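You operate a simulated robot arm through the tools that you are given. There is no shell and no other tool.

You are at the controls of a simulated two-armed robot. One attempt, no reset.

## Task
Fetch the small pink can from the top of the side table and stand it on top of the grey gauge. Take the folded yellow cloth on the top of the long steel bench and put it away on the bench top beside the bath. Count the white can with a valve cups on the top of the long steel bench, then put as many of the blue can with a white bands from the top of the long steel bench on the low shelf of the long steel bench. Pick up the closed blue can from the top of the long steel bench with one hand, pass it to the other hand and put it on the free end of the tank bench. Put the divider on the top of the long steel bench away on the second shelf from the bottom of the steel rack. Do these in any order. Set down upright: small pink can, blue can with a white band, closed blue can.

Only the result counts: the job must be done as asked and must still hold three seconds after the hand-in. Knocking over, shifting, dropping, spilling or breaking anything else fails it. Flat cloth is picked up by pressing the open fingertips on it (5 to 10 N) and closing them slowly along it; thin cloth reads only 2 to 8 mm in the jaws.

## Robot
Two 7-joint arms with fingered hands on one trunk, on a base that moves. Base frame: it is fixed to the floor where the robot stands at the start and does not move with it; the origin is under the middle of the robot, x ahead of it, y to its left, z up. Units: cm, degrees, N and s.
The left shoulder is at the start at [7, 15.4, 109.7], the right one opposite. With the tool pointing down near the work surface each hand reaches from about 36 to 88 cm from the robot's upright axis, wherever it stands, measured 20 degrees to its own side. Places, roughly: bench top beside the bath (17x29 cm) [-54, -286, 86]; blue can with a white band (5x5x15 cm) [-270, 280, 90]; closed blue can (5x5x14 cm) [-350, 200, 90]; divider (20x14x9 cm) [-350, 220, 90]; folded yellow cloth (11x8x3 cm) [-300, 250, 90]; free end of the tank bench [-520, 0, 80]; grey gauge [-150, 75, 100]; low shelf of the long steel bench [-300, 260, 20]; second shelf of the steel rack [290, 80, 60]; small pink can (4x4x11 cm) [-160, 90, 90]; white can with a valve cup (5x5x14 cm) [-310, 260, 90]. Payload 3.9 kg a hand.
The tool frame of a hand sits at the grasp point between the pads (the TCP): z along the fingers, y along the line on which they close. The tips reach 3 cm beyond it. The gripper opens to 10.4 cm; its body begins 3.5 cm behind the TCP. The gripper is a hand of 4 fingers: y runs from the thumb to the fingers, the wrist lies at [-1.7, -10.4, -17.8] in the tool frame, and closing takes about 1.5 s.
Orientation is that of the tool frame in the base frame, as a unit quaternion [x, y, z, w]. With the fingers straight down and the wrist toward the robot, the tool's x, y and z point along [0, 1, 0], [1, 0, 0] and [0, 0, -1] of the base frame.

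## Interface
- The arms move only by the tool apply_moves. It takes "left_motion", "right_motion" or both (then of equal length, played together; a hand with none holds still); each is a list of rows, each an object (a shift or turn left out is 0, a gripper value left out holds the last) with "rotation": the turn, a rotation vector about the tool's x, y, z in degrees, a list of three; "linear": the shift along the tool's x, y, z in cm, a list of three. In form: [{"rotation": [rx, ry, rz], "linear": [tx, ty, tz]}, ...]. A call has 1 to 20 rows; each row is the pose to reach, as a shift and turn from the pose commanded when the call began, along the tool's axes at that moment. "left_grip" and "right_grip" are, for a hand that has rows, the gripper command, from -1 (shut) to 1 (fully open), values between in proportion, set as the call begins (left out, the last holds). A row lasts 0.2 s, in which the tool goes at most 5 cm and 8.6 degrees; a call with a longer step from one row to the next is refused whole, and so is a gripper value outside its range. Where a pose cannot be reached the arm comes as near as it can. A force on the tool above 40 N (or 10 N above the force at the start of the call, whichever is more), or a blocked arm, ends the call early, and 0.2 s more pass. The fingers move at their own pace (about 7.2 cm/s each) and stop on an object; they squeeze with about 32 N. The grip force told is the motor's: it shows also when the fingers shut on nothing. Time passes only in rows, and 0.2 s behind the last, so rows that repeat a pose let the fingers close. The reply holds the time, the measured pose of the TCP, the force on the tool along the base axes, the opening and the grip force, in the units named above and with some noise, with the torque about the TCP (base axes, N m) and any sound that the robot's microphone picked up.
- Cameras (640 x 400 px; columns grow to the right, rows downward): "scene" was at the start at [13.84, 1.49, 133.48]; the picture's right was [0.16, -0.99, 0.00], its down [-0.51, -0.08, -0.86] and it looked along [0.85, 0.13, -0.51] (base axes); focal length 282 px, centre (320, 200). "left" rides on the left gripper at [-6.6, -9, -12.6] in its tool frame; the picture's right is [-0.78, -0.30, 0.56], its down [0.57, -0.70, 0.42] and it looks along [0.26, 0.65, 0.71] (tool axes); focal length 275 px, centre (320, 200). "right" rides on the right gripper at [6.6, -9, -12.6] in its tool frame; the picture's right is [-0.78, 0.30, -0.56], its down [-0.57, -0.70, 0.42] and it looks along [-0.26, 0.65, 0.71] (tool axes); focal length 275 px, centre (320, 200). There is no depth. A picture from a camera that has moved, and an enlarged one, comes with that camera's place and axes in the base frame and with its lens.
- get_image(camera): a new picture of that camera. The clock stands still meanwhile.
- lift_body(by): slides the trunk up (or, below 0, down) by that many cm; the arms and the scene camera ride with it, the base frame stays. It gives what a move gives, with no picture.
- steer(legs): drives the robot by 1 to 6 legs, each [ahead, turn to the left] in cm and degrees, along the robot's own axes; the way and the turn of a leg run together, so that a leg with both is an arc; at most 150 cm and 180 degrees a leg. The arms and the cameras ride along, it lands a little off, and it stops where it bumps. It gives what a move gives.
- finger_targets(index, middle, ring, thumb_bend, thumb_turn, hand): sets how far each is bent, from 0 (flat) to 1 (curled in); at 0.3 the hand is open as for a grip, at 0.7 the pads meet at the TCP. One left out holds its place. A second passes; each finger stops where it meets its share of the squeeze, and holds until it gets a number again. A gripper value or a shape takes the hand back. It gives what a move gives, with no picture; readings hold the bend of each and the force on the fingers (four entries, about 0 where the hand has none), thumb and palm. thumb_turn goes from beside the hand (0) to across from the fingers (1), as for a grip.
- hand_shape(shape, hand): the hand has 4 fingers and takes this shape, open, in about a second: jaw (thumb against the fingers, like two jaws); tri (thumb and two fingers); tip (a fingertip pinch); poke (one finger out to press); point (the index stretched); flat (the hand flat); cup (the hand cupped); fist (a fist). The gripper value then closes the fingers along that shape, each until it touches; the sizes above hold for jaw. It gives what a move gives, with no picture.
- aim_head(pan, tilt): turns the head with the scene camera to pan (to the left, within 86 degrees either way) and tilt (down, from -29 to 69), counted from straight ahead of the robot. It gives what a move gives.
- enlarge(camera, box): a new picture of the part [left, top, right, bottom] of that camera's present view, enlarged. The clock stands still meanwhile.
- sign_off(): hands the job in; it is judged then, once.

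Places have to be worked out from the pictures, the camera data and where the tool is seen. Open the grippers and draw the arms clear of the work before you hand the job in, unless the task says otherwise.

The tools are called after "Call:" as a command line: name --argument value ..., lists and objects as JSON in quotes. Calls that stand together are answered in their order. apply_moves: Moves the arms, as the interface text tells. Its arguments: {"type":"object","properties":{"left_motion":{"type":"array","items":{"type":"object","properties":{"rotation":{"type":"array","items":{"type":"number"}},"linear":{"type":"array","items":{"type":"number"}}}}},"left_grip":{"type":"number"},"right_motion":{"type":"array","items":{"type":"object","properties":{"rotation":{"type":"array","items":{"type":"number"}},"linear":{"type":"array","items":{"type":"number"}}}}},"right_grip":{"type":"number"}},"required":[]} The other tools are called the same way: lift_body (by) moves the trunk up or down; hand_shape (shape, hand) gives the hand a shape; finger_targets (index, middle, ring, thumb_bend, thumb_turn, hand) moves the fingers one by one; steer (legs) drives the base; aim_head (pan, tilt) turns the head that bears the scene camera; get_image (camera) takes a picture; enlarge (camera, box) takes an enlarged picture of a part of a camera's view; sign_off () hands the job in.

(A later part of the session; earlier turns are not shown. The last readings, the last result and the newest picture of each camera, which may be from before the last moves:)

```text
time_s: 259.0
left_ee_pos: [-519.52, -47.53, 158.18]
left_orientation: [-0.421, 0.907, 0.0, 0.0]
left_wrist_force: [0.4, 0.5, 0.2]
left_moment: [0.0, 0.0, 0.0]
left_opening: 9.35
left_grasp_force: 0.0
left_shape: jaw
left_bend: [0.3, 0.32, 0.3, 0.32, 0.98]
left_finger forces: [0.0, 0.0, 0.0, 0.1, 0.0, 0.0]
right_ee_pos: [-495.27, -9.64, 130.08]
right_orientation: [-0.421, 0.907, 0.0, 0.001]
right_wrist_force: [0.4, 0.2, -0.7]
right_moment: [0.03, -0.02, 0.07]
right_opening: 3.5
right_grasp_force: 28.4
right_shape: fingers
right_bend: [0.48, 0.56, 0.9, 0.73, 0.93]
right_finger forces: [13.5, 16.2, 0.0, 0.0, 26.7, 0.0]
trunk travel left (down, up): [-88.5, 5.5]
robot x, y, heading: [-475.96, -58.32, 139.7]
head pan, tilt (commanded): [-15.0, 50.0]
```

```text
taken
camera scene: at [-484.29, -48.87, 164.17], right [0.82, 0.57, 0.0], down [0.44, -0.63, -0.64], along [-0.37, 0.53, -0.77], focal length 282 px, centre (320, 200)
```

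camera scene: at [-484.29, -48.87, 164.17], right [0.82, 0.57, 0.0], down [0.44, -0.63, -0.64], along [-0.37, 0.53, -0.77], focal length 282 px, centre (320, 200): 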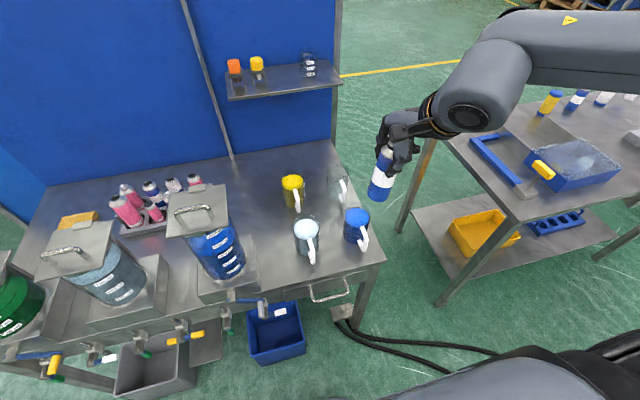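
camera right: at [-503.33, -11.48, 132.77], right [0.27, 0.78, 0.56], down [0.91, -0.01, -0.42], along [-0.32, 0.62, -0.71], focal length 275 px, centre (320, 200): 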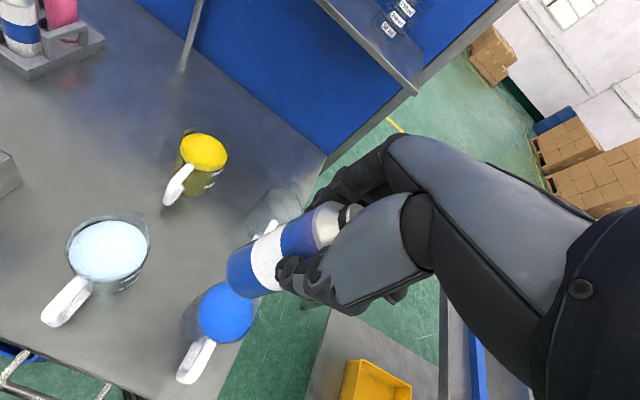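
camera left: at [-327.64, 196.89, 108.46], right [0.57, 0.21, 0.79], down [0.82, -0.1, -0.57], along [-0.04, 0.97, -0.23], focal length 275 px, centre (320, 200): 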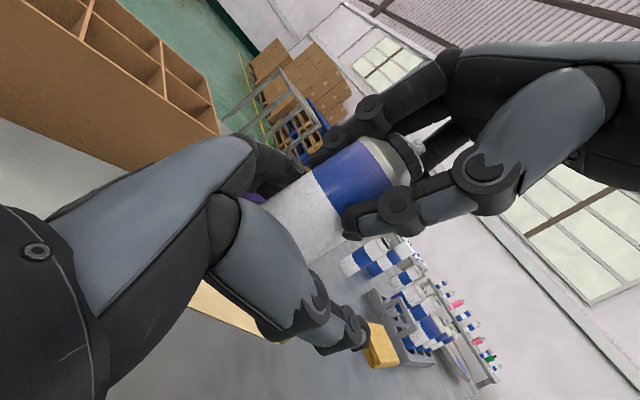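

I lower the trunk 28 cm (right hand raised first), so the right arm is level with its shoulder, and then try the forward reach again.

Call:
apply_moves --right_motion '[{"linear": [0, 0, -4]}, {"linear": [0, 0, -8]}, {"linear": [0, 0, -10]}, {"linear": [0, 0, -10]}]'

Call:
lift_body --by -28

Call:
apply_moves --right_motion '[{"linear": [0, 3, 0]}, {"linear": [0.5, 6, 0]}, {"linear": [1, 9, 0]}, {"linear": [2, 12, 0]}, {"linear": [3, 15, 0]}, {"linear": [4, 18, 0]}, {"linear": [5, 21, 0]}, {"linear": [6.1, 23.3, 0]}, {"linear": [6.1, 23.3, 0]}]'

Call:
get_image --camera "scene"

Call:
get_image --camera "right"

```text
time_s: 260.0
left_ee_pos: [-519.57, -47.46, 158.14]
left_orientation: [-0.421, 0.907, 0.001, -0.001]
left_wrist_force: [0.0, -1.0, -0.2]
left_moment: [-0.01, 0.02, -0.01]
left_opening: 9.34
left_grasp_force: 0.0
left_shape: jaw
left_bend: [0.3, 0.32, 0.3, 0.32, 0.98]
left_finger forces: [0.1, 0.1, 0.1, 0.1, 0.0, 0.0]
right_ee_pos: [-495.34, -9.67, 140.15]
right_orientation: [-0.421, 0.907, 0.001, 0.001]
right_wrist_force: [0.1, 0.1, -0.9]
right_moment: [-0.01, -0.04, -0.02]
right_opening: 3.5
right_grasp_force: 28.4
right_shape: fingers
right_bend: [0.48, 0.56, 0.9, 0.73, 0.93]
right_finger forces: [13.4, 16.2, 0.0, 0.0, 26.9, 0.0]
trunk travel left (down, up): [-88.5, 5.5]
robot x, y, heading: [-475.94, -58.82, 139.6]
head pan, tilt (commanded): [-15.0, 50.0]
```

```text
time_s: 262.8
left_ee_pos: [-519.57, -47.62, 130.16]
left_orientation: [-0.421, 0.907, -0.001, -0.001]
left_wrist_force: [-0.1, 0.3, -0.3]
left_moment: [-0.01, -0.01, 0.01]
left_opening: 9.32
left_grasp_force: 0.0
left_shape: jaw
left_bend: [0.3, 0.32, 0.3, 0.32, 0.98]
left_finger forces: [0.0, 0.0, 0.0, 0.0, 0.0, 0.0]
right_ee_pos: [-495.23, -9.73, 112.19]
right_orientation: [-0.422, 0.907, 0.002, 0.0]
right_wrist_force: [0.3, 0.3, -0.9]
right_moment: [-0.01, 0.01, -0.02]
right_opening: 3.46
right_grasp_force: 28.5
right_shape: fingers
right_bend: [0.48, 0.56, 0.9, 0.73, 0.93]
right_finger forces: [13.5, 16.3, 0.1, 0.0, 26.9, 0.1]
trunk travel left (down, up): [-60.5, 33.5]
robot x, y, heading: [-476.14, -58.72, 139.8]
head pan, tilt (commanded): [-15.0, 50.0]
```

```text
time_s: 264.8
left_ee_pos: [-519.59, -47.55, 130.09]
left_orientation: [-0.421, 0.907, 0.0, -0.001]
left_wrist_force: [0.0, 0.1, -0.5]
left_moment: [-0.02, 0.01, 0.01]
left_opening: 9.36
left_grasp_force: 0.1
left_shape: jaw
left_bend: [0.3, 0.32, 0.3, 0.32, 0.98]
left_finger forces: [0.0, 0.0, 0.0, 0.0, 0.1, 0.0]
right_ee_pos: [-511.84, -0.98, 112.11]
right_orientation: [-0.421, 0.907, 0.001, 0.0]
right_wrist_force: [-0.3, 0.4, -0.9]
right_moment: [0.01, -0.03, -0.02]
right_opening: 3.47
right_grasp_force: 28.5
right_shape: fingers
right_bend: [0.48, 0.56, 0.9, 0.73, 0.93]
right_finger forces: [13.5, 16.3, 0.0, 0.0, 27.1, 0.0]
right hand out of reach, approached as far as the arm can: row 7, 8, 9
trunk travel left (down, up): [-60.5, 33.5]
robot x, y, heading: [-476.2, -58.79, 139.4]
head pan, tilt (commanded): [-15.0, 50.0]
```

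```text
taken
camera scene: at [-484.25, -48.86, 136.17], right [0.82, 0.57, 0.0], down [0.44, -0.63, -0.64], along [-0.37, 0.53, -0.77], focal length 282 px, centre (320, 200)
```

scene: 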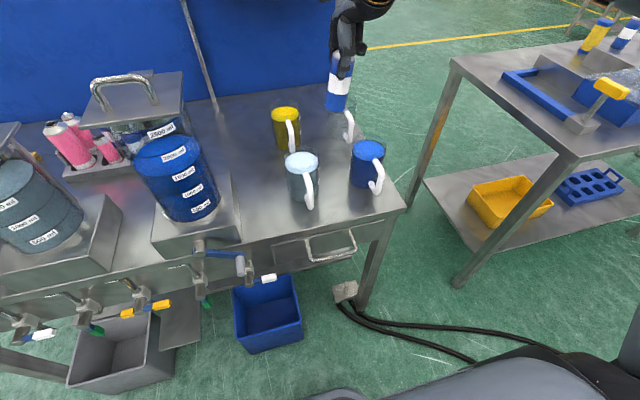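

```text
taken
camera right: at [-509.3, -11.8, 124.56], right [0.28, 0.78, 0.56], down [0.91, -0.01, -0.42], along [-0.32, 0.62, -0.71], focal length 275 px, centre (320, 200)
```

right: 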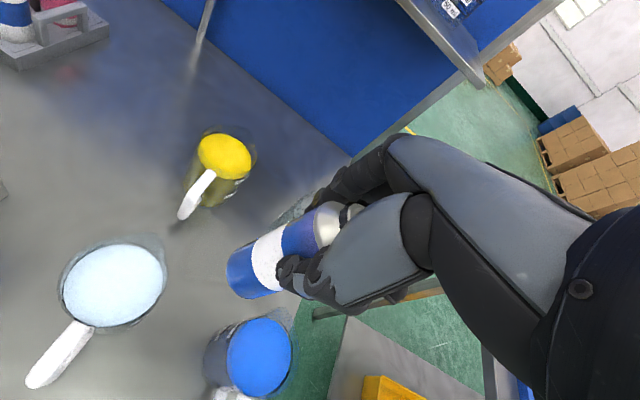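

Now 6 cm short. I try advancing while lowering slightly, still above the mug rims.

Call:
apply_moves --right_motion '[{"linear": [0.3, 1.5, 2]}, {"linear": [0.6, 3, 4]}, {"linear": [0.9, 4.5, 5.5]}, {"linear": [0.9, 6.1, 6]}, {"linear": [0.9, 6.1, 6]}]'

Call:
get_image --camera "right"

```text
time_s: 266.0
left_ee_pos: [-519.58, -47.49, 130.19]
left_orientation: [-0.42, 0.907, 0.0, -0.002]
left_wrist_force: [-0.4, 0.3, -0.7]
left_moment: [0.0, 0.01, 0.01]
left_opening: 9.32
left_grasp_force: 0.2
left_shape: jaw
left_bend: [0.3, 0.32, 0.3, 0.32, 0.98]
left_finger forces: [0.0, 0.1, 0.1, 0.1, 0.1, 0.1]
right_ee_pos: [-511.29, 0.7, 107.16]
right_orientation: [-0.421, 0.907, 0.001, 0.001]
right_wrist_force: [0.1, -0.2, -0.5]
right_moment: [0.01, -0.01, 0.0]
right_opening: 3.48
right_grasp_force: 28.5
right_shape: fingers
right_bend: [0.48, 0.56, 0.9, 0.73, 0.93]
right_finger forces: [13.4, 16.5, 0.0, 0.0, 27.0, 0.0]
right hand out of reach, approached as far as the arm can: row 1, 2, 3, 4, 5
trunk travel left (down, up): [-60.5, 33.5]
robot x, y, heading: [-476.01, -58.89, 139.6]
head pan, tilt (commanded): [-15.0, 50.0]
```

```text
taken
camera right: at [-508.6, -10.25, 119.61], right [0.27, 0.78, 0.56], down [0.91, -0.01, -0.42], along [-0.32, 0.62, -0.71], focal length 275 px, centre (320, 200)
```

right: 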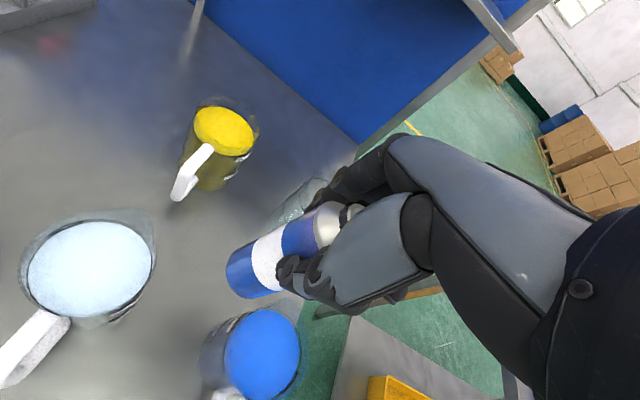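

I try turning the hand 25° to the left about the vertical, which relieves the wrist (the can is round, so yaw does not matter), then advance.

Call:
apply_moves --right_motion '[{"rotation": [0, 0, -8], "linear": [0, 0, -1]}, {"rotation": [0, 0, -16], "linear": [0, 0, -2]}, {"rotation": [0, 0, -25], "linear": [0, 0, -2]}, {"rotation": [0, 0, -25], "linear": [0.5, 2, -2]}, {"rotation": [0, 0, -25], "linear": [1.5, 4, -2]}, {"rotation": [0, 0, -25], "linear": [2.5, 5.5, -2]}, {"rotation": [0, 0, -25], "linear": [2.5, 5.5, -2]}]'

Call:
get_image --camera "scene"

```text
refused: row 3 steps farther than a row can; nothing moved
```

```text
taken
camera scene: at [-484.22, -48.96, 136.18], right [0.82, 0.57, 0.0], down [0.44, -0.63, -0.64], along [-0.37, 0.53, -0.77], focal length 282 px, centre (320, 200)
```

scene: 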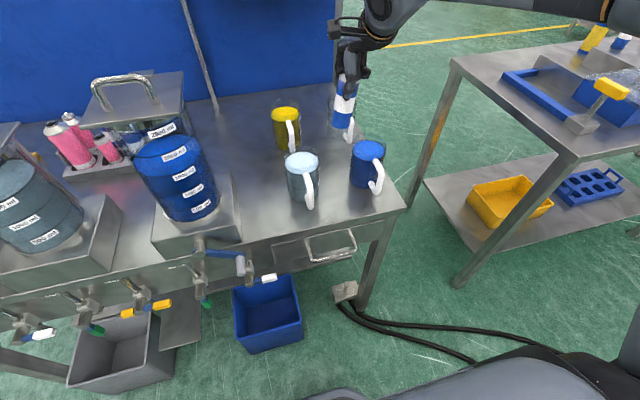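

Call:
apply_moves --right_motion '[{"rotation": [0, 0, -8], "linear": [0, 0, -1]}, {"rotation": [0, 0, -16], "linear": [0, 0, -2]}, {"rotation": [0, 0, -24], "linear": [0, 0, -2]}, {"rotation": [0, 0, -24], "linear": [0.5, 2, -2]}, {"rotation": [0, 0, -24], "linear": [1.5, 4, -2]}, {"rotation": [0, 0, -24], "linear": [2.5, 5.5, -2]}, {"rotation": [0, 0, -24], "linear": [2.5, 5.5, -2]}]'

Call:
get_image --camera "scene"

Call:
get_image --camera "right"

```text
time_s: 267.6
left_ee_pos: [-519.57, -47.62, 130.25]
left_orientation: [-0.422, 0.907, 0.0, -0.001]
left_wrist_force: [-0.6, 0.3, 0.2]
left_moment: [0.03, -0.04, 0.0]
left_opening: 9.36
left_grasp_force: 0.1
left_shape: jaw
left_bend: [0.3, 0.32, 0.3, 0.32, 0.98]
left_finger forces: [0.0, 0.0, 0.0, 0.0, 0.1, 0.0]
right_ee_pos: [-513.41, -8.15, 108.22]
right_orientation: [-0.598, 0.802, 0.003, 0.002]
right_wrist_force: [0.7, 0.2, 0.0]
right_moment: [0.0, 0.0, 0.02]
right_opening: 3.47
right_grasp_force: 28.8
right_shape: fingers
right_bend: [0.48, 0.56, 0.9, 0.73, 0.93]
right_finger forces: [13.3, 16.4, 0.0, 0.0, 27.2, 0.0]
right hand out of reach, approached as far as the arm can: row 2, 3, 4, 5, 6, 7
trunk travel left (down, up): [-60.5, 33.5]
robot x, y, heading: [-476.08, -58.36, 139.9]
head pan, tilt (commanded): [-15.0, 50.0]
```

```text
taken
camera scene: at [-484.24, -48.91, 136.18], right [0.82, 0.57, 0.0], down [0.44, -0.63, -0.64], along [-0.37, 0.53, -0.77], focal length 282 px, centre (320, 200)
```

scene: 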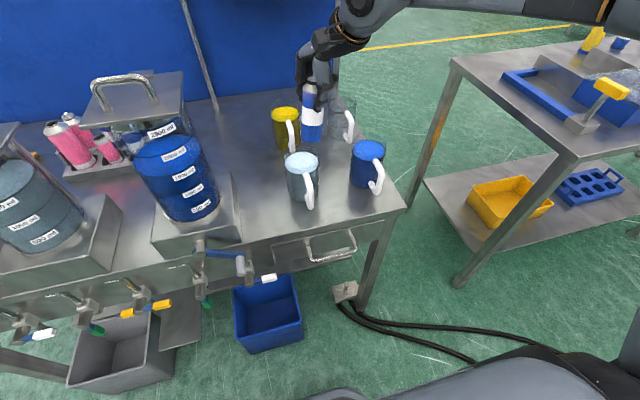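

```text
taken
camera right: at [-506.68, -17.13, 120.67], right [-0.06, 0.83, 0.56], down [0.84, 0.35, -0.42], along [-0.55, 0.44, -0.71], focal length 275 px, centre (320, 200)
```

right: 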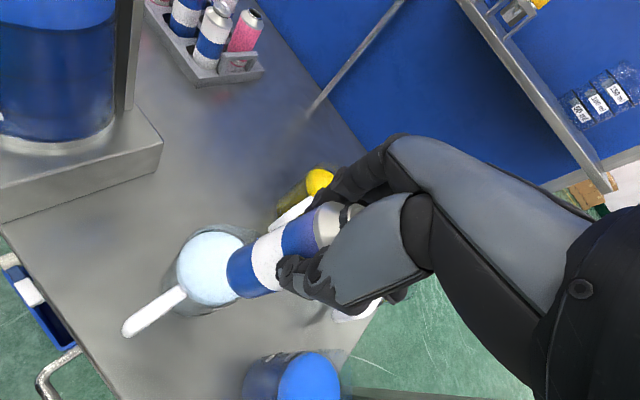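

Yaw to the left made it worse; the elbow has swung up and out on the right. I lift and retract, then roll the hand toward a side-grasp pose and back so the elbow drops to a better posture.

Call:
apply_moves --right_motion '[{"linear": [0, 0, -4]}, {"linear": [0, 0, -8]}, {"linear": [-0.5, -2, -12]}, {"rotation": [0, 0, 4], "linear": [-1.5, -5, -13]}, {"rotation": [0, 0, 8], "linear": [-2.5, -8, -14]}, {"rotation": [0, 0, 12], "linear": [-3.5, -11, -14]}, {"rotation": [0, 0, 16], "linear": [-4.5, -14, -14]}, {"rotation": [0, 0, 20], "linear": [-5.3, -17, -14]}, {"rotation": [0, 0, 24], "linear": [-6.1, -20, -14]}, {"rotation": [0, 0, 24], "linear": [-6.1, -20, -14]}]'

Call:
get_image --camera "scene"

```text
time_s: 269.8
left_ee_pos: [-519.58, -47.55, 130.11]
left_orientation: [-0.421, 0.907, 0.0, -0.001]
left_wrist_force: [-0.1, 0.4, -1.0]
left_moment: [-0.01, 0.0, -0.02]
left_opening: 9.32
left_grasp_force: 0.0
left_shape: jaw
left_bend: [0.3, 0.32, 0.3, 0.32, 0.98]
left_finger forces: [0.0, 0.0, 0.1, 0.1, 0.0, 0.1]
right_ee_pos: [-492.4, -7.9, 122.29]
right_orientation: [-0.421, 0.907, 0.0, 0.001]
right_wrist_force: [-0.3, -0.1, 0.0]
right_moment: [0.0, 0.01, -0.03]
right_opening: 3.44
right_grasp_force: 27.9
right_shape: fingers
right_bend: [0.48, 0.56, 0.9, 0.73, 0.93]
right_finger forces: [13.3, 16.4, 0.0, 0.1, 27.2, 0.1]
right hand out of reach, approached as far as the arm can: row 1, 2, 3
trunk travel left (down, up): [-60.5, 33.5]
robot x, y, heading: [-475.84, -58.73, 139.6]
head pan, tilt (commanded): [-15.0, 50.0]
```

```text
taken
camera scene: at [-484.3, -48.95, 136.18], right [0.82, 0.57, 0.0], down [0.44, -0.63, -0.64], along [-0.37, 0.53, -0.77], focal length 282 px, centre (320, 200)
```

scene: 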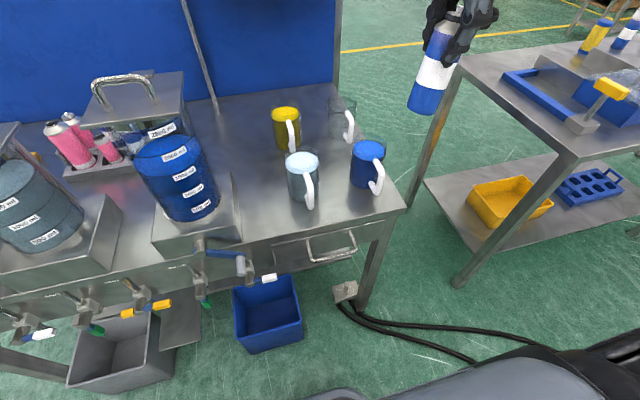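

I roll the right hand 64° toward fingers-left and look at the elbow.

Call:
apply_moves --right_motion '[{"rotation": [0, 8, 0], "linear": [-1, 0, 0]}, {"rotation": [0, 16, 0], "linear": [-2, 0, 0]}, {"rotation": [0, 24, 0], "linear": [-3, 0, 0]}, {"rotation": [0, 32, 0], "linear": [-4, 0, 0]}, {"rotation": [0, 40, 0], "linear": [-4, 0, 0]}, {"rotation": [0, 48, 0], "linear": [-4, 0, 0]}, {"rotation": [0, 56, 0], "linear": [-4, 0, 0]}, {"rotation": [0, 64, 0], "linear": [-4, 0, 0]}, {"rotation": [0, 64, 0], "linear": [-4, 0, 0]}]'

Call:
aim_head --pan -45 --tilt 40

Call:
get_image --camera "scene"

```text
time_s: 271.8
left_ee_pos: [-519.58, -47.62, 130.14]
left_orientation: [-0.42, 0.907, 0.001, -0.001]
left_wrist_force: [-0.8, -0.7, 0.6]
left_moment: [-0.01, -0.02, 0.0]
left_opening: 9.31
left_grasp_force: 0.1
left_shape: jaw
left_bend: [0.3, 0.32, 0.3, 0.32, 0.98]
left_finger forces: [0.0, 0.1, 0.0, 0.0, 0.0, 0.1]
right_ee_pos: [-489.84, -4.8, 122.29]
right_orientation: [-0.358, 0.769, -0.223, -0.481]
right_wrist_force: [0.5, 1.4, 0.4]
right_moment: [0.02, -0.02, 0.02]
right_opening: 3.45
right_grasp_force: 28.7
right_shape: fingers
right_bend: [0.48, 0.56, 0.9, 0.73, 0.93]
right_finger forces: [13.2, 16.6, 0.0, 0.1, 27.2, 0.0]
trunk travel left (down, up): [-60.5, 33.5]
robot x, y, heading: [-475.77, -58.29, 140.0]
head pan, tilt (commanded): [-15.0, 50.0]
```

```text
time_s: 272.7
left_ee_pos: [-519.53, -47.54, 130.2]
left_orientation: [-0.421, 0.907, 0.001, -0.001]
left_wrist_force: [0.5, -0.1, 1.0]
left_moment: [0.03, -0.01, -0.01]
left_opening: 9.32
left_grasp_force: 0.0
left_shape: jaw
left_bend: [0.3, 0.32, 0.3, 0.32, 0.98]
left_finger forces: [0.1, 0.1, 0.0, 0.0, 0.0, 0.1]
right_ee_pos: [-489.72, -4.81, 122.36]
right_orientation: [-0.358, 0.77, -0.222, -0.48]
right_wrist_force: [-0.3, -0.4, -0.4]
right_moment: [0.02, 0.02, 0.0]
right_opening: 3.45
right_grasp_force: 28.5
right_shape: fingers
right_bend: [0.48, 0.56, 0.9, 0.73, 0.93]
right_finger forces: [13.3, 16.7, 0.1, 0.0, 27.2, 0.1]
trunk travel left (down, up): [-60.5, 33.5]
robot x, y, heading: [-475.93, -58.74, 139.7]
head pan, tilt (commanded): [-45.0, 40.0]
```

```text
taken
camera scene: at [-480.54, -46.79, 137.6], right [1.0, 0.09, 0.0], down [0.05, -0.64, -0.77], along [-0.07, 0.76, -0.64], focal length 282 px, centre (320, 200)
```

scene: 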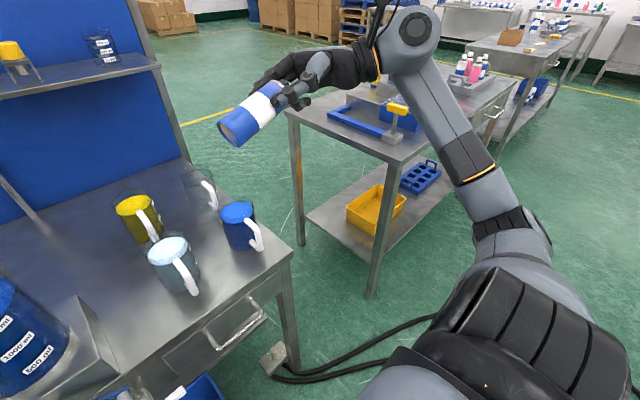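

The elbow has dropped now. I roll back to upright and check whether the elbow stays low.

Call:
apply_moves --right_motion '[{"rotation": [0, -8, 0]}, {"rotation": [0, -16, 0]}, {"rotation": [0, -24, 0]}, {"rotation": [0, -32, 0]}, {"rotation": [0, -40, 0]}, {"rotation": [0, -48, 0]}, {"rotation": [0, -56, 0]}, {"rotation": [0, -64, 0]}, {"rotation": [0, -64, 0]}]'

Call:
get_image --camera "scene"

```text
time_s: 274.7
left_ee_pos: [-519.41, -47.54, 130.24]
left_orientation: [-0.421, 0.907, 0.0, -0.001]
left_wrist_force: [0.0, -0.1, 0.8]
left_moment: [-0.03, 0.02, 0.03]
left_opening: 9.34
left_grasp_force: 0.0
left_shape: jaw
left_bend: [0.3, 0.32, 0.3, 0.32, 0.98]
left_finger forces: [0.0, 0.0, 0.1, 0.0, 0.0, 0.0]
right_ee_pos: [-489.7, -4.81, 122.23]
right_orientation: [-0.421, 0.907, 0.0, 0.001]
right_wrist_force: [0.0, 0.0, 0.2]
right_moment: [0.01, 0.0, 0.0]
right_opening: 3.43
right_grasp_force: 28.6
right_shape: fingers
right_bend: [0.48, 0.56, 0.9, 0.73, 0.93]
right_finger forces: [13.2, 16.5, 0.0, 0.0, 27.2, 0.0]
trunk travel left (down, up): [-60.5, 33.5]
robot x, y, heading: [-476.0, -58.41, 139.9]
head pan, tilt (commanded): [-45.0, 40.0]
```

```text
taken
camera scene: at [-480.5, -46.73, 137.59], right [1.0, 0.08, 0.0], down [0.05, -0.64, -0.77], along [-0.06, 0.76, -0.64], focal length 282 px, centre (320, 200)
```

scene: 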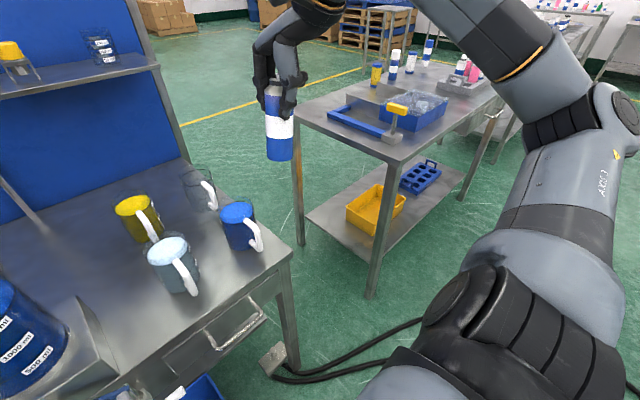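

I retry the forward reach from this posture, at the same height, in small steps.

Call:
apply_moves --right_motion '[{"linear": [0.5, 3, 0]}, {"linear": [1, 6, 0]}, {"linear": [1.5, 9, 0]}, {"linear": [2, 12, 0]}, {"linear": [2.7, 15, 0]}, {"linear": [3.4, 18, 0]}, {"linear": [4.1, 21, 0]}, {"linear": [4.5, 23.5, 0]}, {"linear": [4.5, 23.5, 0]}]'

Call:
get_image --camera "scene"

```text
time_s: 276.7
left_ee_pos: [-519.5, -47.54, 130.14]
left_orientation: [-0.422, 0.907, 0.0, -0.002]
left_wrist_force: [-0.4, -0.1, 0.8]
left_moment: [0.0, -0.01, 0.02]
left_opening: 9.32
left_grasp_force: 0.2
left_shape: jaw
left_bend: [0.3, 0.32, 0.3, 0.32, 0.98]
left_finger forces: [0.0, 0.1, 0.0, 0.1, 0.0, 0.0]
right_ee_pos: [-508.0, 6.53, 121.75]
right_orientation: [-0.42, 0.907, 0.001, 0.0]
right_wrist_force: [0.5, 0.3, -1.3]
right_moment: [0.02, 0.0, 0.0]
right_opening: 3.44
right_grasp_force: 28.8
right_shape: fingers
right_bend: [0.48, 0.56, 0.9, 0.73, 0.93]
right_finger forces: [13.0, 16.7, 0.0, 0.0, 27.4, 0.0]
right hand out of reach, approached as far as the arm can: row 7, 8, 9
trunk travel left (down, up): [-60.5, 33.5]
robot x, y, heading: [-475.9, -58.04, 139.6]
head pan, tilt (commanded): [-45.0, 40.0]
```

```text
taken
camera scene: at [-480.54, -46.77, 137.6], right [1.0, 0.08, 0.0], down [0.05, -0.64, -0.77], along [-0.06, 0.76, -0.64], focal length 282 px, centre (320, 200)
```

scene: 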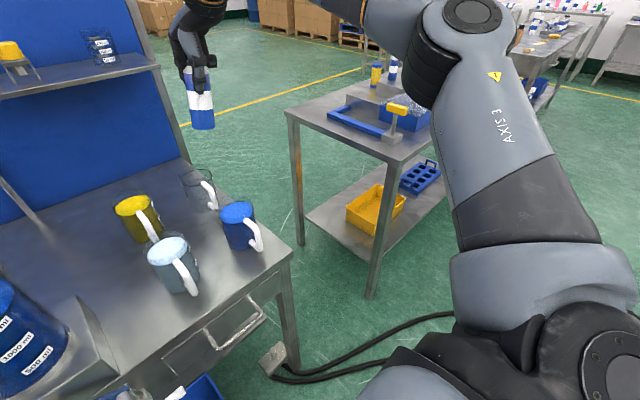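

Still short. I retract, raise the trunk 12 cm and lower the hand relative to the shoulder before reaching forward, since lower relative heights worked for the left arm.

Call:
apply_moves --right_motion '[{"linear": [0, -4, 0]}, {"linear": [0, -8, 0]}, {"linear": [0, -12, 0]}, {"linear": [0, -16, 0]}, {"linear": [0, -16, 0]}]'

Call:
lift_body --by 15

Call:
apply_moves --right_motion '[{"linear": [0, 0, 4]}, {"linear": [0, 0, 8]}, {"linear": [0, 0, 12]}, {"linear": [0, 0, 16]}, {"linear": [0, 0, 20]}, {"linear": [0, 0, 23]}, {"linear": [1, 4, 23]}, {"linear": [2, 8, 23]}, {"linear": [4, 11, 23]}, {"linear": [6, 14, 23]}, {"linear": [8, 17, 23]}, {"linear": [9.5, 20, 23]}, {"linear": [9.5, 20, 23]}]'

Call:
get_image --camera "scene"

```text
time_s: 277.9
left_ee_pos: [-519.64, -47.58, 130.18]
left_orientation: [-0.421, 0.907, 0.0, -0.002]
left_wrist_force: [0.1, 0.3, -0.4]
left_moment: [-0.01, -0.02, 0.02]
left_opening: 9.33
left_grasp_force: 0.1
left_shape: jaw
left_bend: [0.3, 0.32, 0.3, 0.32, 0.98]
left_finger forces: [0.0, 0.0, 0.0, 0.1, 0.0, 0.1]
right_ee_pos: [-495.83, -3.77, 121.62]
right_orientation: [-0.421, 0.907, -0.001, 0.001]
right_wrist_force: [0.0, 0.5, -0.4]
right_moment: [-0.02, -0.04, -0.02]
right_opening: 3.45
right_grasp_force: 28.6
right_shape: fingers
right_bend: [0.48, 0.56, 0.9, 0.73, 0.93]
right_finger forces: [13.1, 16.7, 0.0, 0.0, 27.3, 0.0]
trunk travel left (down, up): [-60.5, 33.5]
robot x, y, heading: [-476.06, -58.54, 140.0]
head pan, tilt (commanded): [-45.0, 40.0]
```

```text
time_s: 279.7
left_ee_pos: [-519.53, -47.53, 145.2]
left_orientation: [-0.421, 0.907, 0.0, 0.0]
left_wrist_force: [-0.2, -0.8, -0.1]
left_moment: [0.01, 0.02, 0.02]
left_opening: 9.32
left_grasp_force: 0.0
left_shape: jaw
left_bend: [0.3, 0.32, 0.3, 0.32, 0.98]
left_finger forces: [0.0, 0.0, 0.0, 0.0, 0.0, 0.0]
right_ee_pos: [-495.68, -3.98, 136.66]
right_orientation: [-0.421, 0.907, 0.0, 0.001]
right_wrist_force: [-1.0, 0.7, -0.1]
right_moment: [0.03, -0.01, 0.0]
right_opening: 3.44
right_grasp_force: 28.1
right_shape: fingers
right_bend: [0.48, 0.56, 0.9, 0.73, 0.93]
right_finger forces: [13.0, 16.7, 0.0, 0.0, 27.4, 0.0]
trunk travel left (down, up): [-75.5, 18.5]
robot x, y, heading: [-475.8, -58.75, 139.7]
head pan, tilt (commanded): [-45.0, 40.0]
```

```text
time_s: 282.5
left_ee_pos: [-519.54, -47.49, 145.2]
left_orientation: [-0.421, 0.907, 0.0, -0.001]
left_wrist_force: [0.2, -0.5, -0.5]
left_moment: [0.0, 0.01, -0.01]
left_opening: 9.33
left_grasp_force: 0.1
left_shape: jaw
left_bend: [0.3, 0.32, 0.3, 0.32, 0.98]
left_finger forces: [0.1, 0.0, 0.0, 0.0, 0.1, 0.1]
right_ee_pos: [-510.02, 0.35, 116.05]
right_orientation: [-0.421, 0.907, 0.0, 0.001]
right_wrist_force: [0.6, -0.3, -0.6]
right_moment: [-0.03, -0.02, -0.03]
right_opening: 3.44
right_grasp_force: 28.6
right_shape: fingers
right_bend: [0.48, 0.56, 0.9, 0.73, 0.93]
right_finger forces: [13.1, 17.0, 0.0, 0.0, 27.3, 0.0]
right hand out of reach, approached as far as the arm can: row 10, 11, 12, 13
trunk travel left (down, up): [-75.5, 18.5]
robot x, y, heading: [-476.14, -58.93, 140.3]
head pan, tilt (commanded): [-45.0, 40.0]
```

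```text
taken
camera scene: at [-480.57, -46.73, 152.59], right [1.0, 0.08, 0.0], down [0.05, -0.64, -0.77], along [-0.06, 0.76, -0.64], focal length 282 px, centre (320, 200)
```

scene: 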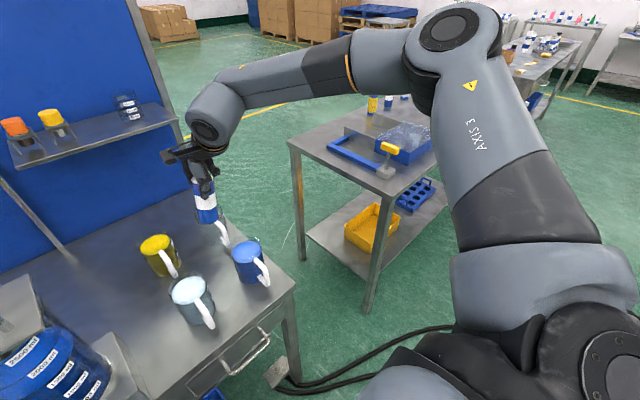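

The right elbow rides high, limiting its reach to ~60 cm from the shoulder. Turning the robot about 26° left brings the target nearer to the right shoulder; I retract the hand first, then turn.

Call:
apply_moves --right_motion '[{"linear": [0, -2, -4]}, {"linear": [0, -5, -8]}, {"linear": [-1, -8, -12]}, {"linear": [-2, -12, -14]}, {"linear": [-3, -16, -16]}, {"linear": [-4, -19, -18]}, {"linear": [-4, -19, -20]}, {"linear": [-4, -19, -20]}]'

Call:
steer --legs '[[0, 26]]'

Call:
aim_head --pan -45 --tilt 45

Call:
get_image --camera "scene"

```text
refused: row 3 steps farther than a row can; nothing moved
```

```text
time_s: 284.2
left_ee_pos: [-519.96, -67.68, 145.25]
left_orientation: [-0.614, 0.79, 0.0, -0.001]
left_wrist_force: [-0.7, -1.1, 0.4]
left_moment: [0.01, -0.02, 0.01]
left_opening: 9.35
left_grasp_force: 0.0
left_shape: jaw
left_bend: [0.3, 0.32, 0.3, 0.32, 0.98]
left_finger forces: [0.1, 0.1, 0.0, 0.0, 0.0, 0.0]
right_ee_pos: [-532.27, -20.3, 115.94]
right_orientation: [-0.614, 0.79, 0.001, 0.0]
right_wrist_force: [0.4, 1.0, -0.2]
right_moment: [-0.01, -0.03, 0.01]
right_opening: 3.43
right_grasp_force: 28.9
right_shape: fingers
right_bend: [0.48, 0.56, 0.9, 0.73, 0.93]
right_finger forces: [13.1, 16.8, 0.0, 0.1, 27.1, 0.0]
trunk travel left (down, up): [-75.5, 18.5]
robot x, y, heading: [-475.79, -58.43, 166.0]
head pan, tilt (commanded): [-45.0, 40.0]
```

```text
time_s: 284.9
left_ee_pos: [-520.05, -67.75, 145.15]
left_orientation: [-0.614, 0.79, 0.0, -0.002]
left_wrist_force: [0.4, -0.5, -0.3]
left_moment: [-0.02, -0.01, -0.01]
left_opening: 9.35
left_grasp_force: 0.1
left_shape: jaw
left_bend: [0.3, 0.32, 0.3, 0.32, 0.98]
left_finger forces: [0.0, 0.1, 0.1, 0.1, 0.1, 0.0]
right_ee_pos: [-532.27, -20.37, 116.05]
right_orientation: [-0.614, 0.79, 0.0, -0.001]
right_wrist_force: [0.1, -0.1, -0.6]
right_moment: [-0.02, -0.01, -0.03]
right_opening: 3.4
right_grasp_force: 28.9
right_shape: fingers
right_bend: [0.48, 0.56, 0.9, 0.73, 0.93]
right_finger forces: [13.2, 16.8, 0.0, 0.1, 27.2, 0.1]
trunk travel left (down, up): [-75.5, 18.5]
robot x, y, heading: [-476.23, -58.95, 165.9]
head pan, tilt (commanded): [-45.0, 45.0]
```

```text
taken
camera scene: at [-485.02, -50.26, 151.88], right [0.86, 0.51, 0.0], down [0.36, -0.61, -0.71], along [-0.36, 0.61, -0.71], focal length 282 px, centre (320, 200)
```

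scene: 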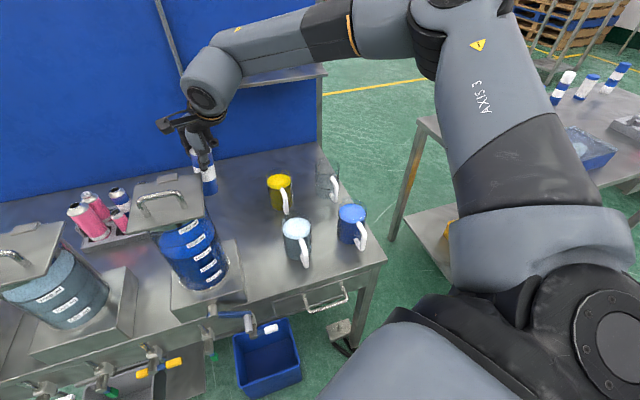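

The retract call had been refused, and the turn brought the can close to a tank; readings show no contact (grip unchanged, forces ~0). I now move the hand away to the right, back above the middle of the mugs, at the same safe height.

Call:
apply_moves --right_motion '[{"linear": [-4, -0.5, 0]}, {"linear": [-8.5, -2, 0]}, {"linear": [-13, -3.5, 0]}, {"linear": [-17.5, -5, 0]}, {"linear": [-22, -6.8, 0]}, {"linear": [-26.2, -8.7, 0]}, {"linear": [-26.2, -8.7, 0]}]'

Call:
get_image --camera "scene"

Call:
get_image --camera "right"

```text
time_s: 286.5
left_ee_pos: [-520.11, -67.65, 145.22]
left_orientation: [-0.614, 0.79, 0.0, -0.001]
left_wrist_force: [0.7, -0.1, 0.6]
left_moment: [0.0, 0.01, 0.01]
left_opening: 9.35
left_grasp_force: 0.0
left_shape: jaw
left_bend: [0.3, 0.32, 0.3, 0.32, 0.98]
left_finger forces: [0.0, 0.0, 0.0, 0.1, 0.0, 0.0]
right_ee_pos: [-517.21, -3.52, 115.4]
right_orientation: [-0.602, 0.798, 0.008, 0.004]
right_wrist_force: [1.0, 0.3, -0.4]
right_moment: [0.01, 0.01, 0.0]
right_opening: 3.41
right_grasp_force: 28.7
right_shape: fingers
right_bend: [0.49, 0.56, 0.9, 0.73, 0.93]
right_finger forces: [12.9, 16.8, 0.1, 0.0, 27.2, 0.0]
right hand out of reach, approached as far as the arm can: row 4, 5, 6, 7
trunk travel left (down, up): [-75.5, 18.5]
robot x, y, heading: [-476.12, -58.65, 165.8]
head pan, tilt (commanded): [-45.0, 45.0]
```

```text
taken
camera scene: at [-485.09, -50.19, 151.86], right [0.86, 0.51, 0.0], down [0.36, -0.61, -0.71], along [-0.36, 0.61, -0.71], focal length 282 px, centre (320, 200)
```

scene: 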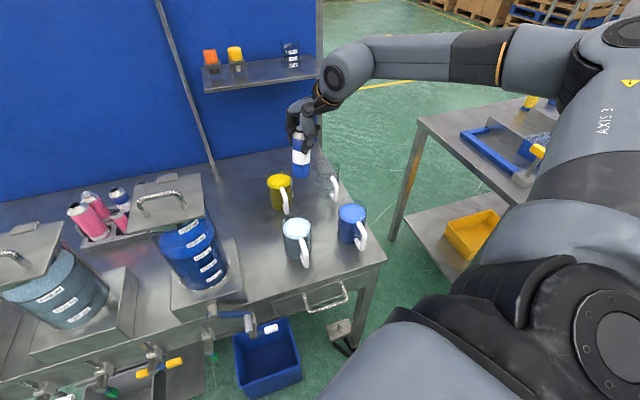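

```text
taken
camera right: at [-510.41, -12.57, 127.72], right [-0.07, 0.82, 0.57], down [0.83, 0.36, -0.42], along [-0.55, 0.45, -0.7], focal length 275 px, centre (320, 200)
```

right: 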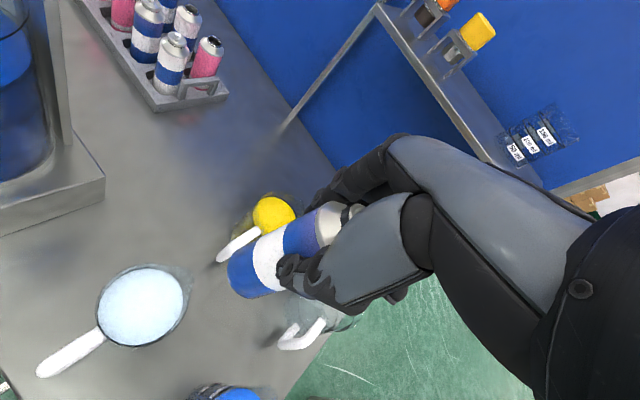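

5.6 cm short to the right now. I yaw the hand back clockwise while shifting right to free the wrist.

Call:
apply_moves --right_motion '[{"rotation": [0, 0, 8], "linear": [-1, 0, 0]}, {"rotation": [0, 0, 16], "linear": [-2, 0.5, 0]}, {"rotation": [0, 0, 20], "linear": [-3.5, 1, 0]}, {"rotation": [0, 0, 20], "linear": [-5, 1.5, 0]}, {"rotation": [0, 0, 20], "linear": [-6.2, 2, 0]}, {"rotation": [0, 0, 20], "linear": [-6.2, 2, 0]}]'

Call:
get_image --camera "scene"

Call:
get_image --camera "right"

```text
time_s: 287.9
left_ee_pos: [-519.88, -67.79, 145.17]
left_orientation: [-0.613, 0.79, 0.001, -0.001]
left_wrist_force: [0.1, 0.2, -0.4]
left_moment: [-0.01, 0.03, 0.0]
left_opening: 9.31
left_grasp_force: 0.2
left_shape: jaw
left_bend: [0.3, 0.32, 0.3, 0.32, 0.98]
left_finger forces: [0.0, 0.1, 0.0, 0.0, 0.0, 0.1]
right_ee_pos: [-517.68, 3.09, 115.44]
right_orientation: [-0.467, 0.884, 0.001, 0.0]
right_wrist_force: [-0.5, -0.1, -0.1]
right_moment: [-0.04, 0.02, -0.01]
right_opening: 3.4
right_grasp_force: 28.5
right_shape: fingers
right_bend: [0.49, 0.56, 0.9, 0.73, 0.93]
right_finger forces: [12.9, 16.8, 0.0, 0.1, 27.3, 0.0]
trunk travel left (down, up): [-75.5, 18.5]
robot x, y, heading: [-475.74, -58.47, 165.5]
head pan, tilt (commanded): [-45.0, 45.0]
```

```text
taken
camera scene: at [-485.01, -50.28, 151.87], right [0.86, 0.51, 0.0], down [0.36, -0.61, -0.71], along [-0.36, 0.61, -0.71], focal length 282 px, centre (320, 200)
```

scene: 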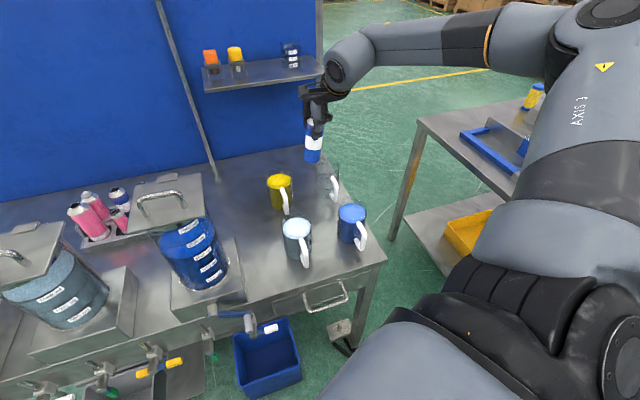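

```text
taken
camera right: at [-513.96, -7.58, 128.0], right [0.19, 0.81, 0.56], down [0.9, 0.08, -0.43], along [-0.39, 0.59, -0.71], focal length 275 px, centre (320, 200)
```

right: 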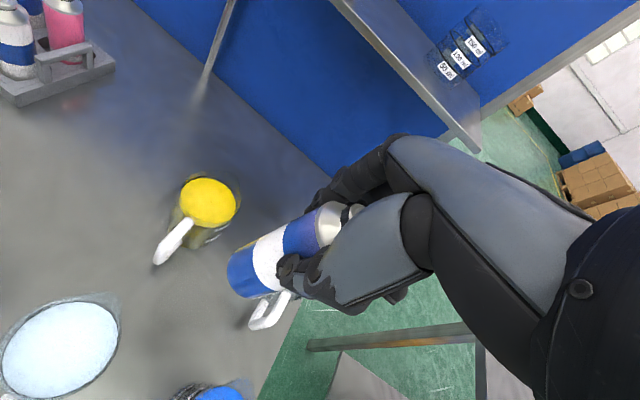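

Now reached: the can's bottom is over [-518.8, 2.0], centred between the mugs. I descend in stages, first 10 cm.

Call:
apply_moves --right_motion '[{"linear": [0, 0, 3]}, {"linear": [0, 0, 6]}, {"linear": [0, 0, 9]}, {"linear": [0, 0, 10]}, {"linear": [0, 0, 10]}]'

Call:
get_image --camera "right"

Call:
enlarge --camera "scene" --box '[230, 110, 390, 210]'

```text
time_s: 289.1
left_ee_pos: [-520.02, -67.78, 145.18]
left_orientation: [-0.614, 0.79, 0.0, -0.001]
left_wrist_force: [-1.1, 0.4, 1.2]
left_moment: [0.0, 0.0, 0.02]
left_opening: 9.35
left_grasp_force: 0.0
left_shape: jaw
left_bend: [0.3, 0.32, 0.3, 0.32, 0.98]
left_finger forces: [0.0, 0.0, 0.1, 0.0, 0.0, 0.0]
right_ee_pos: [-517.62, 3.04, 105.46]
right_orientation: [-0.467, 0.884, 0.001, -0.001]
right_wrist_force: [0.2, 0.5, -0.9]
right_moment: [-0.01, -0.03, -0.01]
right_opening: 3.37
right_grasp_force: 28.6
right_shape: fingers
right_bend: [0.49, 0.56, 0.9, 0.73, 0.93]
right_finger forces: [12.8, 16.9, 0.0, 0.1, 27.2, 0.1]
trunk travel left (down, up): [-75.5, 18.5]
robot x, y, heading: [-476.02, -58.73, 165.6]
head pan, tilt (commanded): [-45.0, 45.0]
```

```text
taken
camera right: at [-513.87, -7.56, 118.02], right [0.19, 0.81, 0.56], down [0.9, 0.08, -0.43], along [-0.39, 0.59, -0.71], focal length 275 px, centre (320, 200)
```

right: 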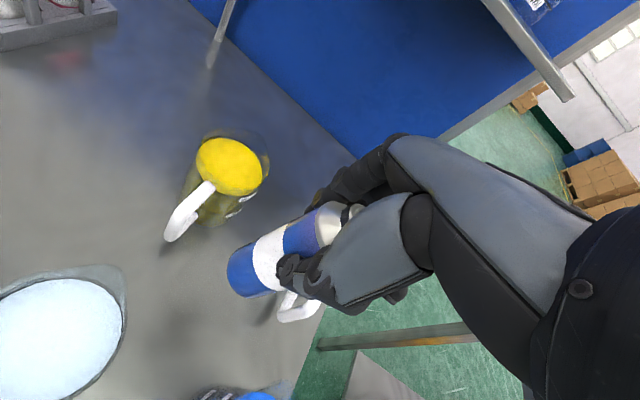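

```text
4.00 times, centred on (310, 160) of scene
camera zoom: at [-484.99, -50.28, 151.88], right [0.86, 0.51, 0.0], down [0.36, -0.61, -0.71], along [-0.36, 0.61, -0.71], focal length 1126 px, centre (360, 360)
```

zoom: 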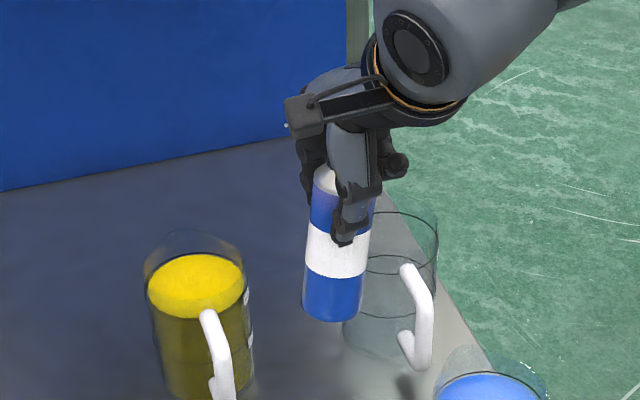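

All clear. I descend further, slowing near the expected contact at TCP z≈91.5.

Call:
apply_moves --right_motion '[{"linear": [0, 0, 3]}, {"linear": [0, 0, 6]}, {"linear": [0, 0, 9]}, {"linear": [0, 0, 11]}, {"linear": [0, 0, 12]}, {"linear": [0, 0, 12.4]}, {"linear": [0, 0, 12.8]}, {"linear": [0, 0, 13.2]}, {"linear": [0, 0, 13.6]}, {"linear": [0, 0, 14]}, {"linear": [0, 0, 14.4]}]'

Call:
get_image --camera "right"

Call:
enlarge --camera "scene" --box '[230, 130, 390, 230]'

```text
time_s: 291.5
left_ee_pos: [-519.97, -67.77, 145.2]
left_orientation: [-0.614, 0.789, 0.0, -0.002]
left_wrist_force: [0.6, -0.5, -0.3]
left_moment: [-0.04, 0.02, -0.04]
left_opening: 9.33
left_grasp_force: 0.1
left_shape: jaw
left_bend: [0.3, 0.32, 0.3, 0.32, 0.98]
left_finger forces: [0.1, 0.1, 0.1, 0.1, 0.0, 0.0]
right_ee_pos: [-515.21, 0.64, 96.41]
right_orientation: [-0.467, 0.884, 0.001, 0.0]
right_wrist_force: [0.0, -0.1, -1.0]
right_moment: [0.01, 0.01, -0.03]
right_opening: 3.37
right_grasp_force: 28.3
right_shape: fingers
right_bend: [0.49, 0.56, 0.9, 0.73, 0.93]
right_finger forces: [13.0, 16.9, 0.0, 0.0, 27.2, 0.0]
right hand out of reach, approached as far as the arm can: row 3, 4, 5, 6, 7, 8, 9, 10, 11
trunk travel left (down, up): [-75.5, 18.5]
robot x, y, heading: [-476.31, -58.46, 165.4]
head pan, tilt (commanded): [-45.0, 45.0]
```

```text
taken
camera right: at [-511.39, -9.94, 108.89], right [0.19, 0.81, 0.56], down [0.9, 0.08, -0.43], along [-0.39, 0.58, -0.71], focal length 275 px, centre (320, 200)
```

right: 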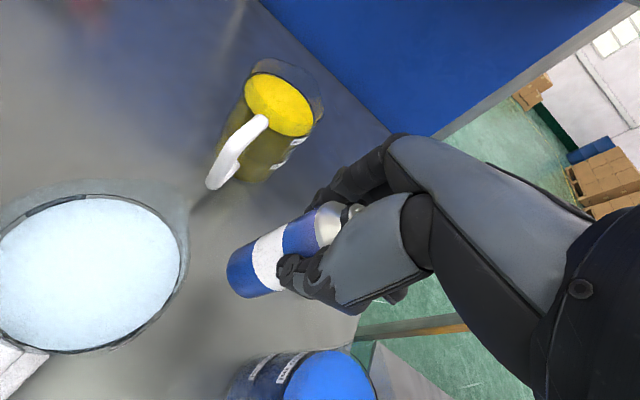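

```text
4.00 times, centred on (310, 180) of scene
camera zoom: at [-485.02, -50.25, 151.87], right [0.86, 0.51, 0.0], down [0.36, -0.61, -0.71], along [-0.36, 0.61, -0.71], focal length 1126 px, centre (360, 280)
```

zoom: 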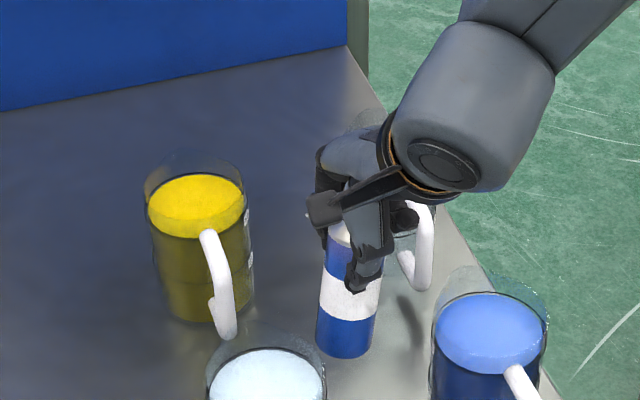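

The arm cannot go lower, but the can is still well clear of the mugs (about 4.5 cm gaps). I use the trunk to lower the last few cm straight down, checking the force.

Call:
lift_body --by -3

Call:
lift_body --by -0.7

Call:
enlarge --camera "scene" --box '[230, 130, 390, 230]'

```text
time_s: 292.2
left_ee_pos: [-520.01, -67.69, 142.2]
left_orientation: [-0.614, 0.789, 0.0, -0.001]
left_wrist_force: [0.4, -0.9, -0.4]
left_moment: [0.01, 0.02, 0.04]
left_opening: 9.32
left_grasp_force: 0.0
left_shape: jaw
left_bend: [0.3, 0.32, 0.3, 0.32, 0.98]
left_finger forces: [0.0, 0.0, 0.1, 0.0, 0.1, 0.1]
right_ee_pos: [-515.1, 0.68, 93.38]
right_orientation: [-0.467, 0.884, 0.0, -0.001]
right_wrist_force: [-1.3, 1.0, -0.9]
right_moment: [-0.01, 0.01, 0.01]
right_opening: 3.38
right_grasp_force: 28.9
right_shape: fingers
right_bend: [0.49, 0.56, 0.9, 0.73, 0.93]
right_finger forces: [13.0, 16.9, 0.0, 0.0, 27.2, 0.0]
trunk travel left (down, up): [-72.5, 21.5]
robot x, y, heading: [-476.14, -58.98, 165.8]
head pan, tilt (commanded): [-45.0, 45.0]
```

```text
time_s: 292.8
left_ee_pos: [-519.97, -67.64, 141.48]
left_orientation: [-0.613, 0.79, -0.001, -0.001]
left_wrist_force: [-0.3, -0.1, -0.2]
left_moment: [-0.04, 0.0, -0.04]
left_opening: 9.34
left_grasp_force: 0.0
left_shape: jaw
left_bend: [0.3, 0.32, 0.3, 0.32, 0.98]
left_finger forces: [0.1, 0.1, 0.0, 0.1, 0.0, 0.1]
right_ee_pos: [-515.17, 0.67, 92.67]
right_orientation: [-0.466, 0.885, 0.001, 0.0]
right_wrist_force: [0.3, 0.5, 0.0]
right_moment: [-0.01, 0.02, 0.02]
right_opening: 3.38
right_grasp_force: 28.7
right_shape: fingers
right_bend: [0.49, 0.56, 0.9, 0.73, 0.93]
right_finger forces: [13.0, 16.9, 0.1, 0.0, 27.3, 0.0]
trunk travel left (down, up): [-71.8, 22.2]
robot x, y, heading: [-475.96, -58.77, 165.5]
head pan, tilt (commanded): [-45.0, 45.0]
```

```text
4.00 times, centred on (310, 180) of scene
camera zoom: at [-485.03, -50.24, 148.17], right [0.86, 0.51, 0.0], down [0.36, -0.61, -0.71], along [-0.36, 0.61, -0.71], focal length 1126 px, centre (360, 280)
```

zoom: 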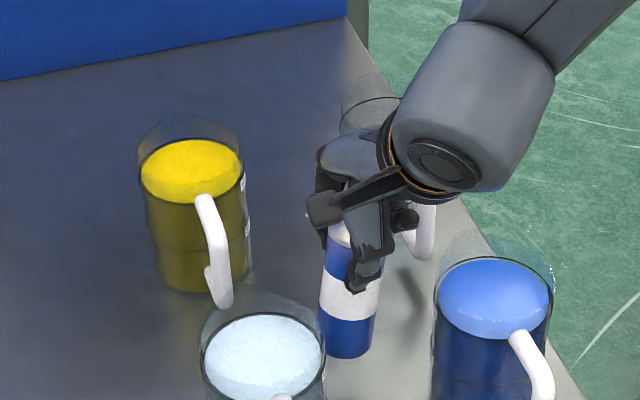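

Still no contact (bottom estimated z≈81). I continue in small steps.

Call:
lift_body --by -0.5

Call:
lift_body --by -0.5

```text
time_s: 293.3
left_ee_pos: [-520.0, -67.73, 141.08]
left_orientation: [-0.613, 0.79, 0.0, -0.002]
left_wrist_force: [-0.5, -0.7, -0.1]
left_moment: [-0.03, -0.03, -0.01]
left_opening: 9.33
left_grasp_force: 0.0
left_shape: jaw
left_bend: [0.3, 0.32, 0.3, 0.32, 0.98]
left_finger forces: [0.0, 0.1, 0.0, 0.1, 0.0, 0.0]
right_ee_pos: [-515.14, 0.65, 92.02]
right_orientation: [-0.468, 0.884, 0.0, -0.001]
right_wrist_force: [-0.4, 0.7, -0.6]
right_moment: [0.0, -0.01, 0.01]
right_opening: 3.39
right_grasp_force: 28.9
right_shape: fingers
right_bend: [0.49, 0.56, 0.9, 0.73, 0.93]
right_finger forces: [12.9, 16.9, 0.0, 0.0, 27.2, 0.0]
trunk travel left (down, up): [-71.3, 22.7]
robot x, y, heading: [-475.92, -58.55, 165.5]
head pan, tilt (commanded): [-45.0, 45.0]
```

```text
time_s: 293.9
left_ee_pos: [-519.94, -67.83, 140.44]
left_orientation: [-0.614, 0.79, 0.0, -0.001]
left_wrist_force: [0.8, 0.0, -0.1]
left_moment: [-0.04, -0.04, 0.0]
left_opening: 9.34
left_grasp_force: 0.0
left_shape: jaw
left_bend: [0.3, 0.32, 0.3, 0.32, 0.98]
left_finger forces: [0.0, 0.0, 0.1, 0.0, 0.0, 0.0]
right_ee_pos: [-515.21, 0.61, 91.7]
right_orientation: [-0.467, 0.884, 0.001, -0.001]
right_wrist_force: [0.6, 0.5, 0.1]
right_moment: [0.02, -0.03, 0.02]
right_opening: 3.38
right_grasp_force: 29.3
right_shape: fingers
right_bend: [0.49, 0.56, 0.9, 0.73, 0.93]
right_finger forces: [13.0, 16.9, 0.0, 0.0, 27.2, 0.1]
trunk travel left (down, up): [-70.8, 23.2]
robot x, y, heading: [-475.63, -58.5, 165.7]
head pan, tilt (commanded): [-45.0, 45.0]
```

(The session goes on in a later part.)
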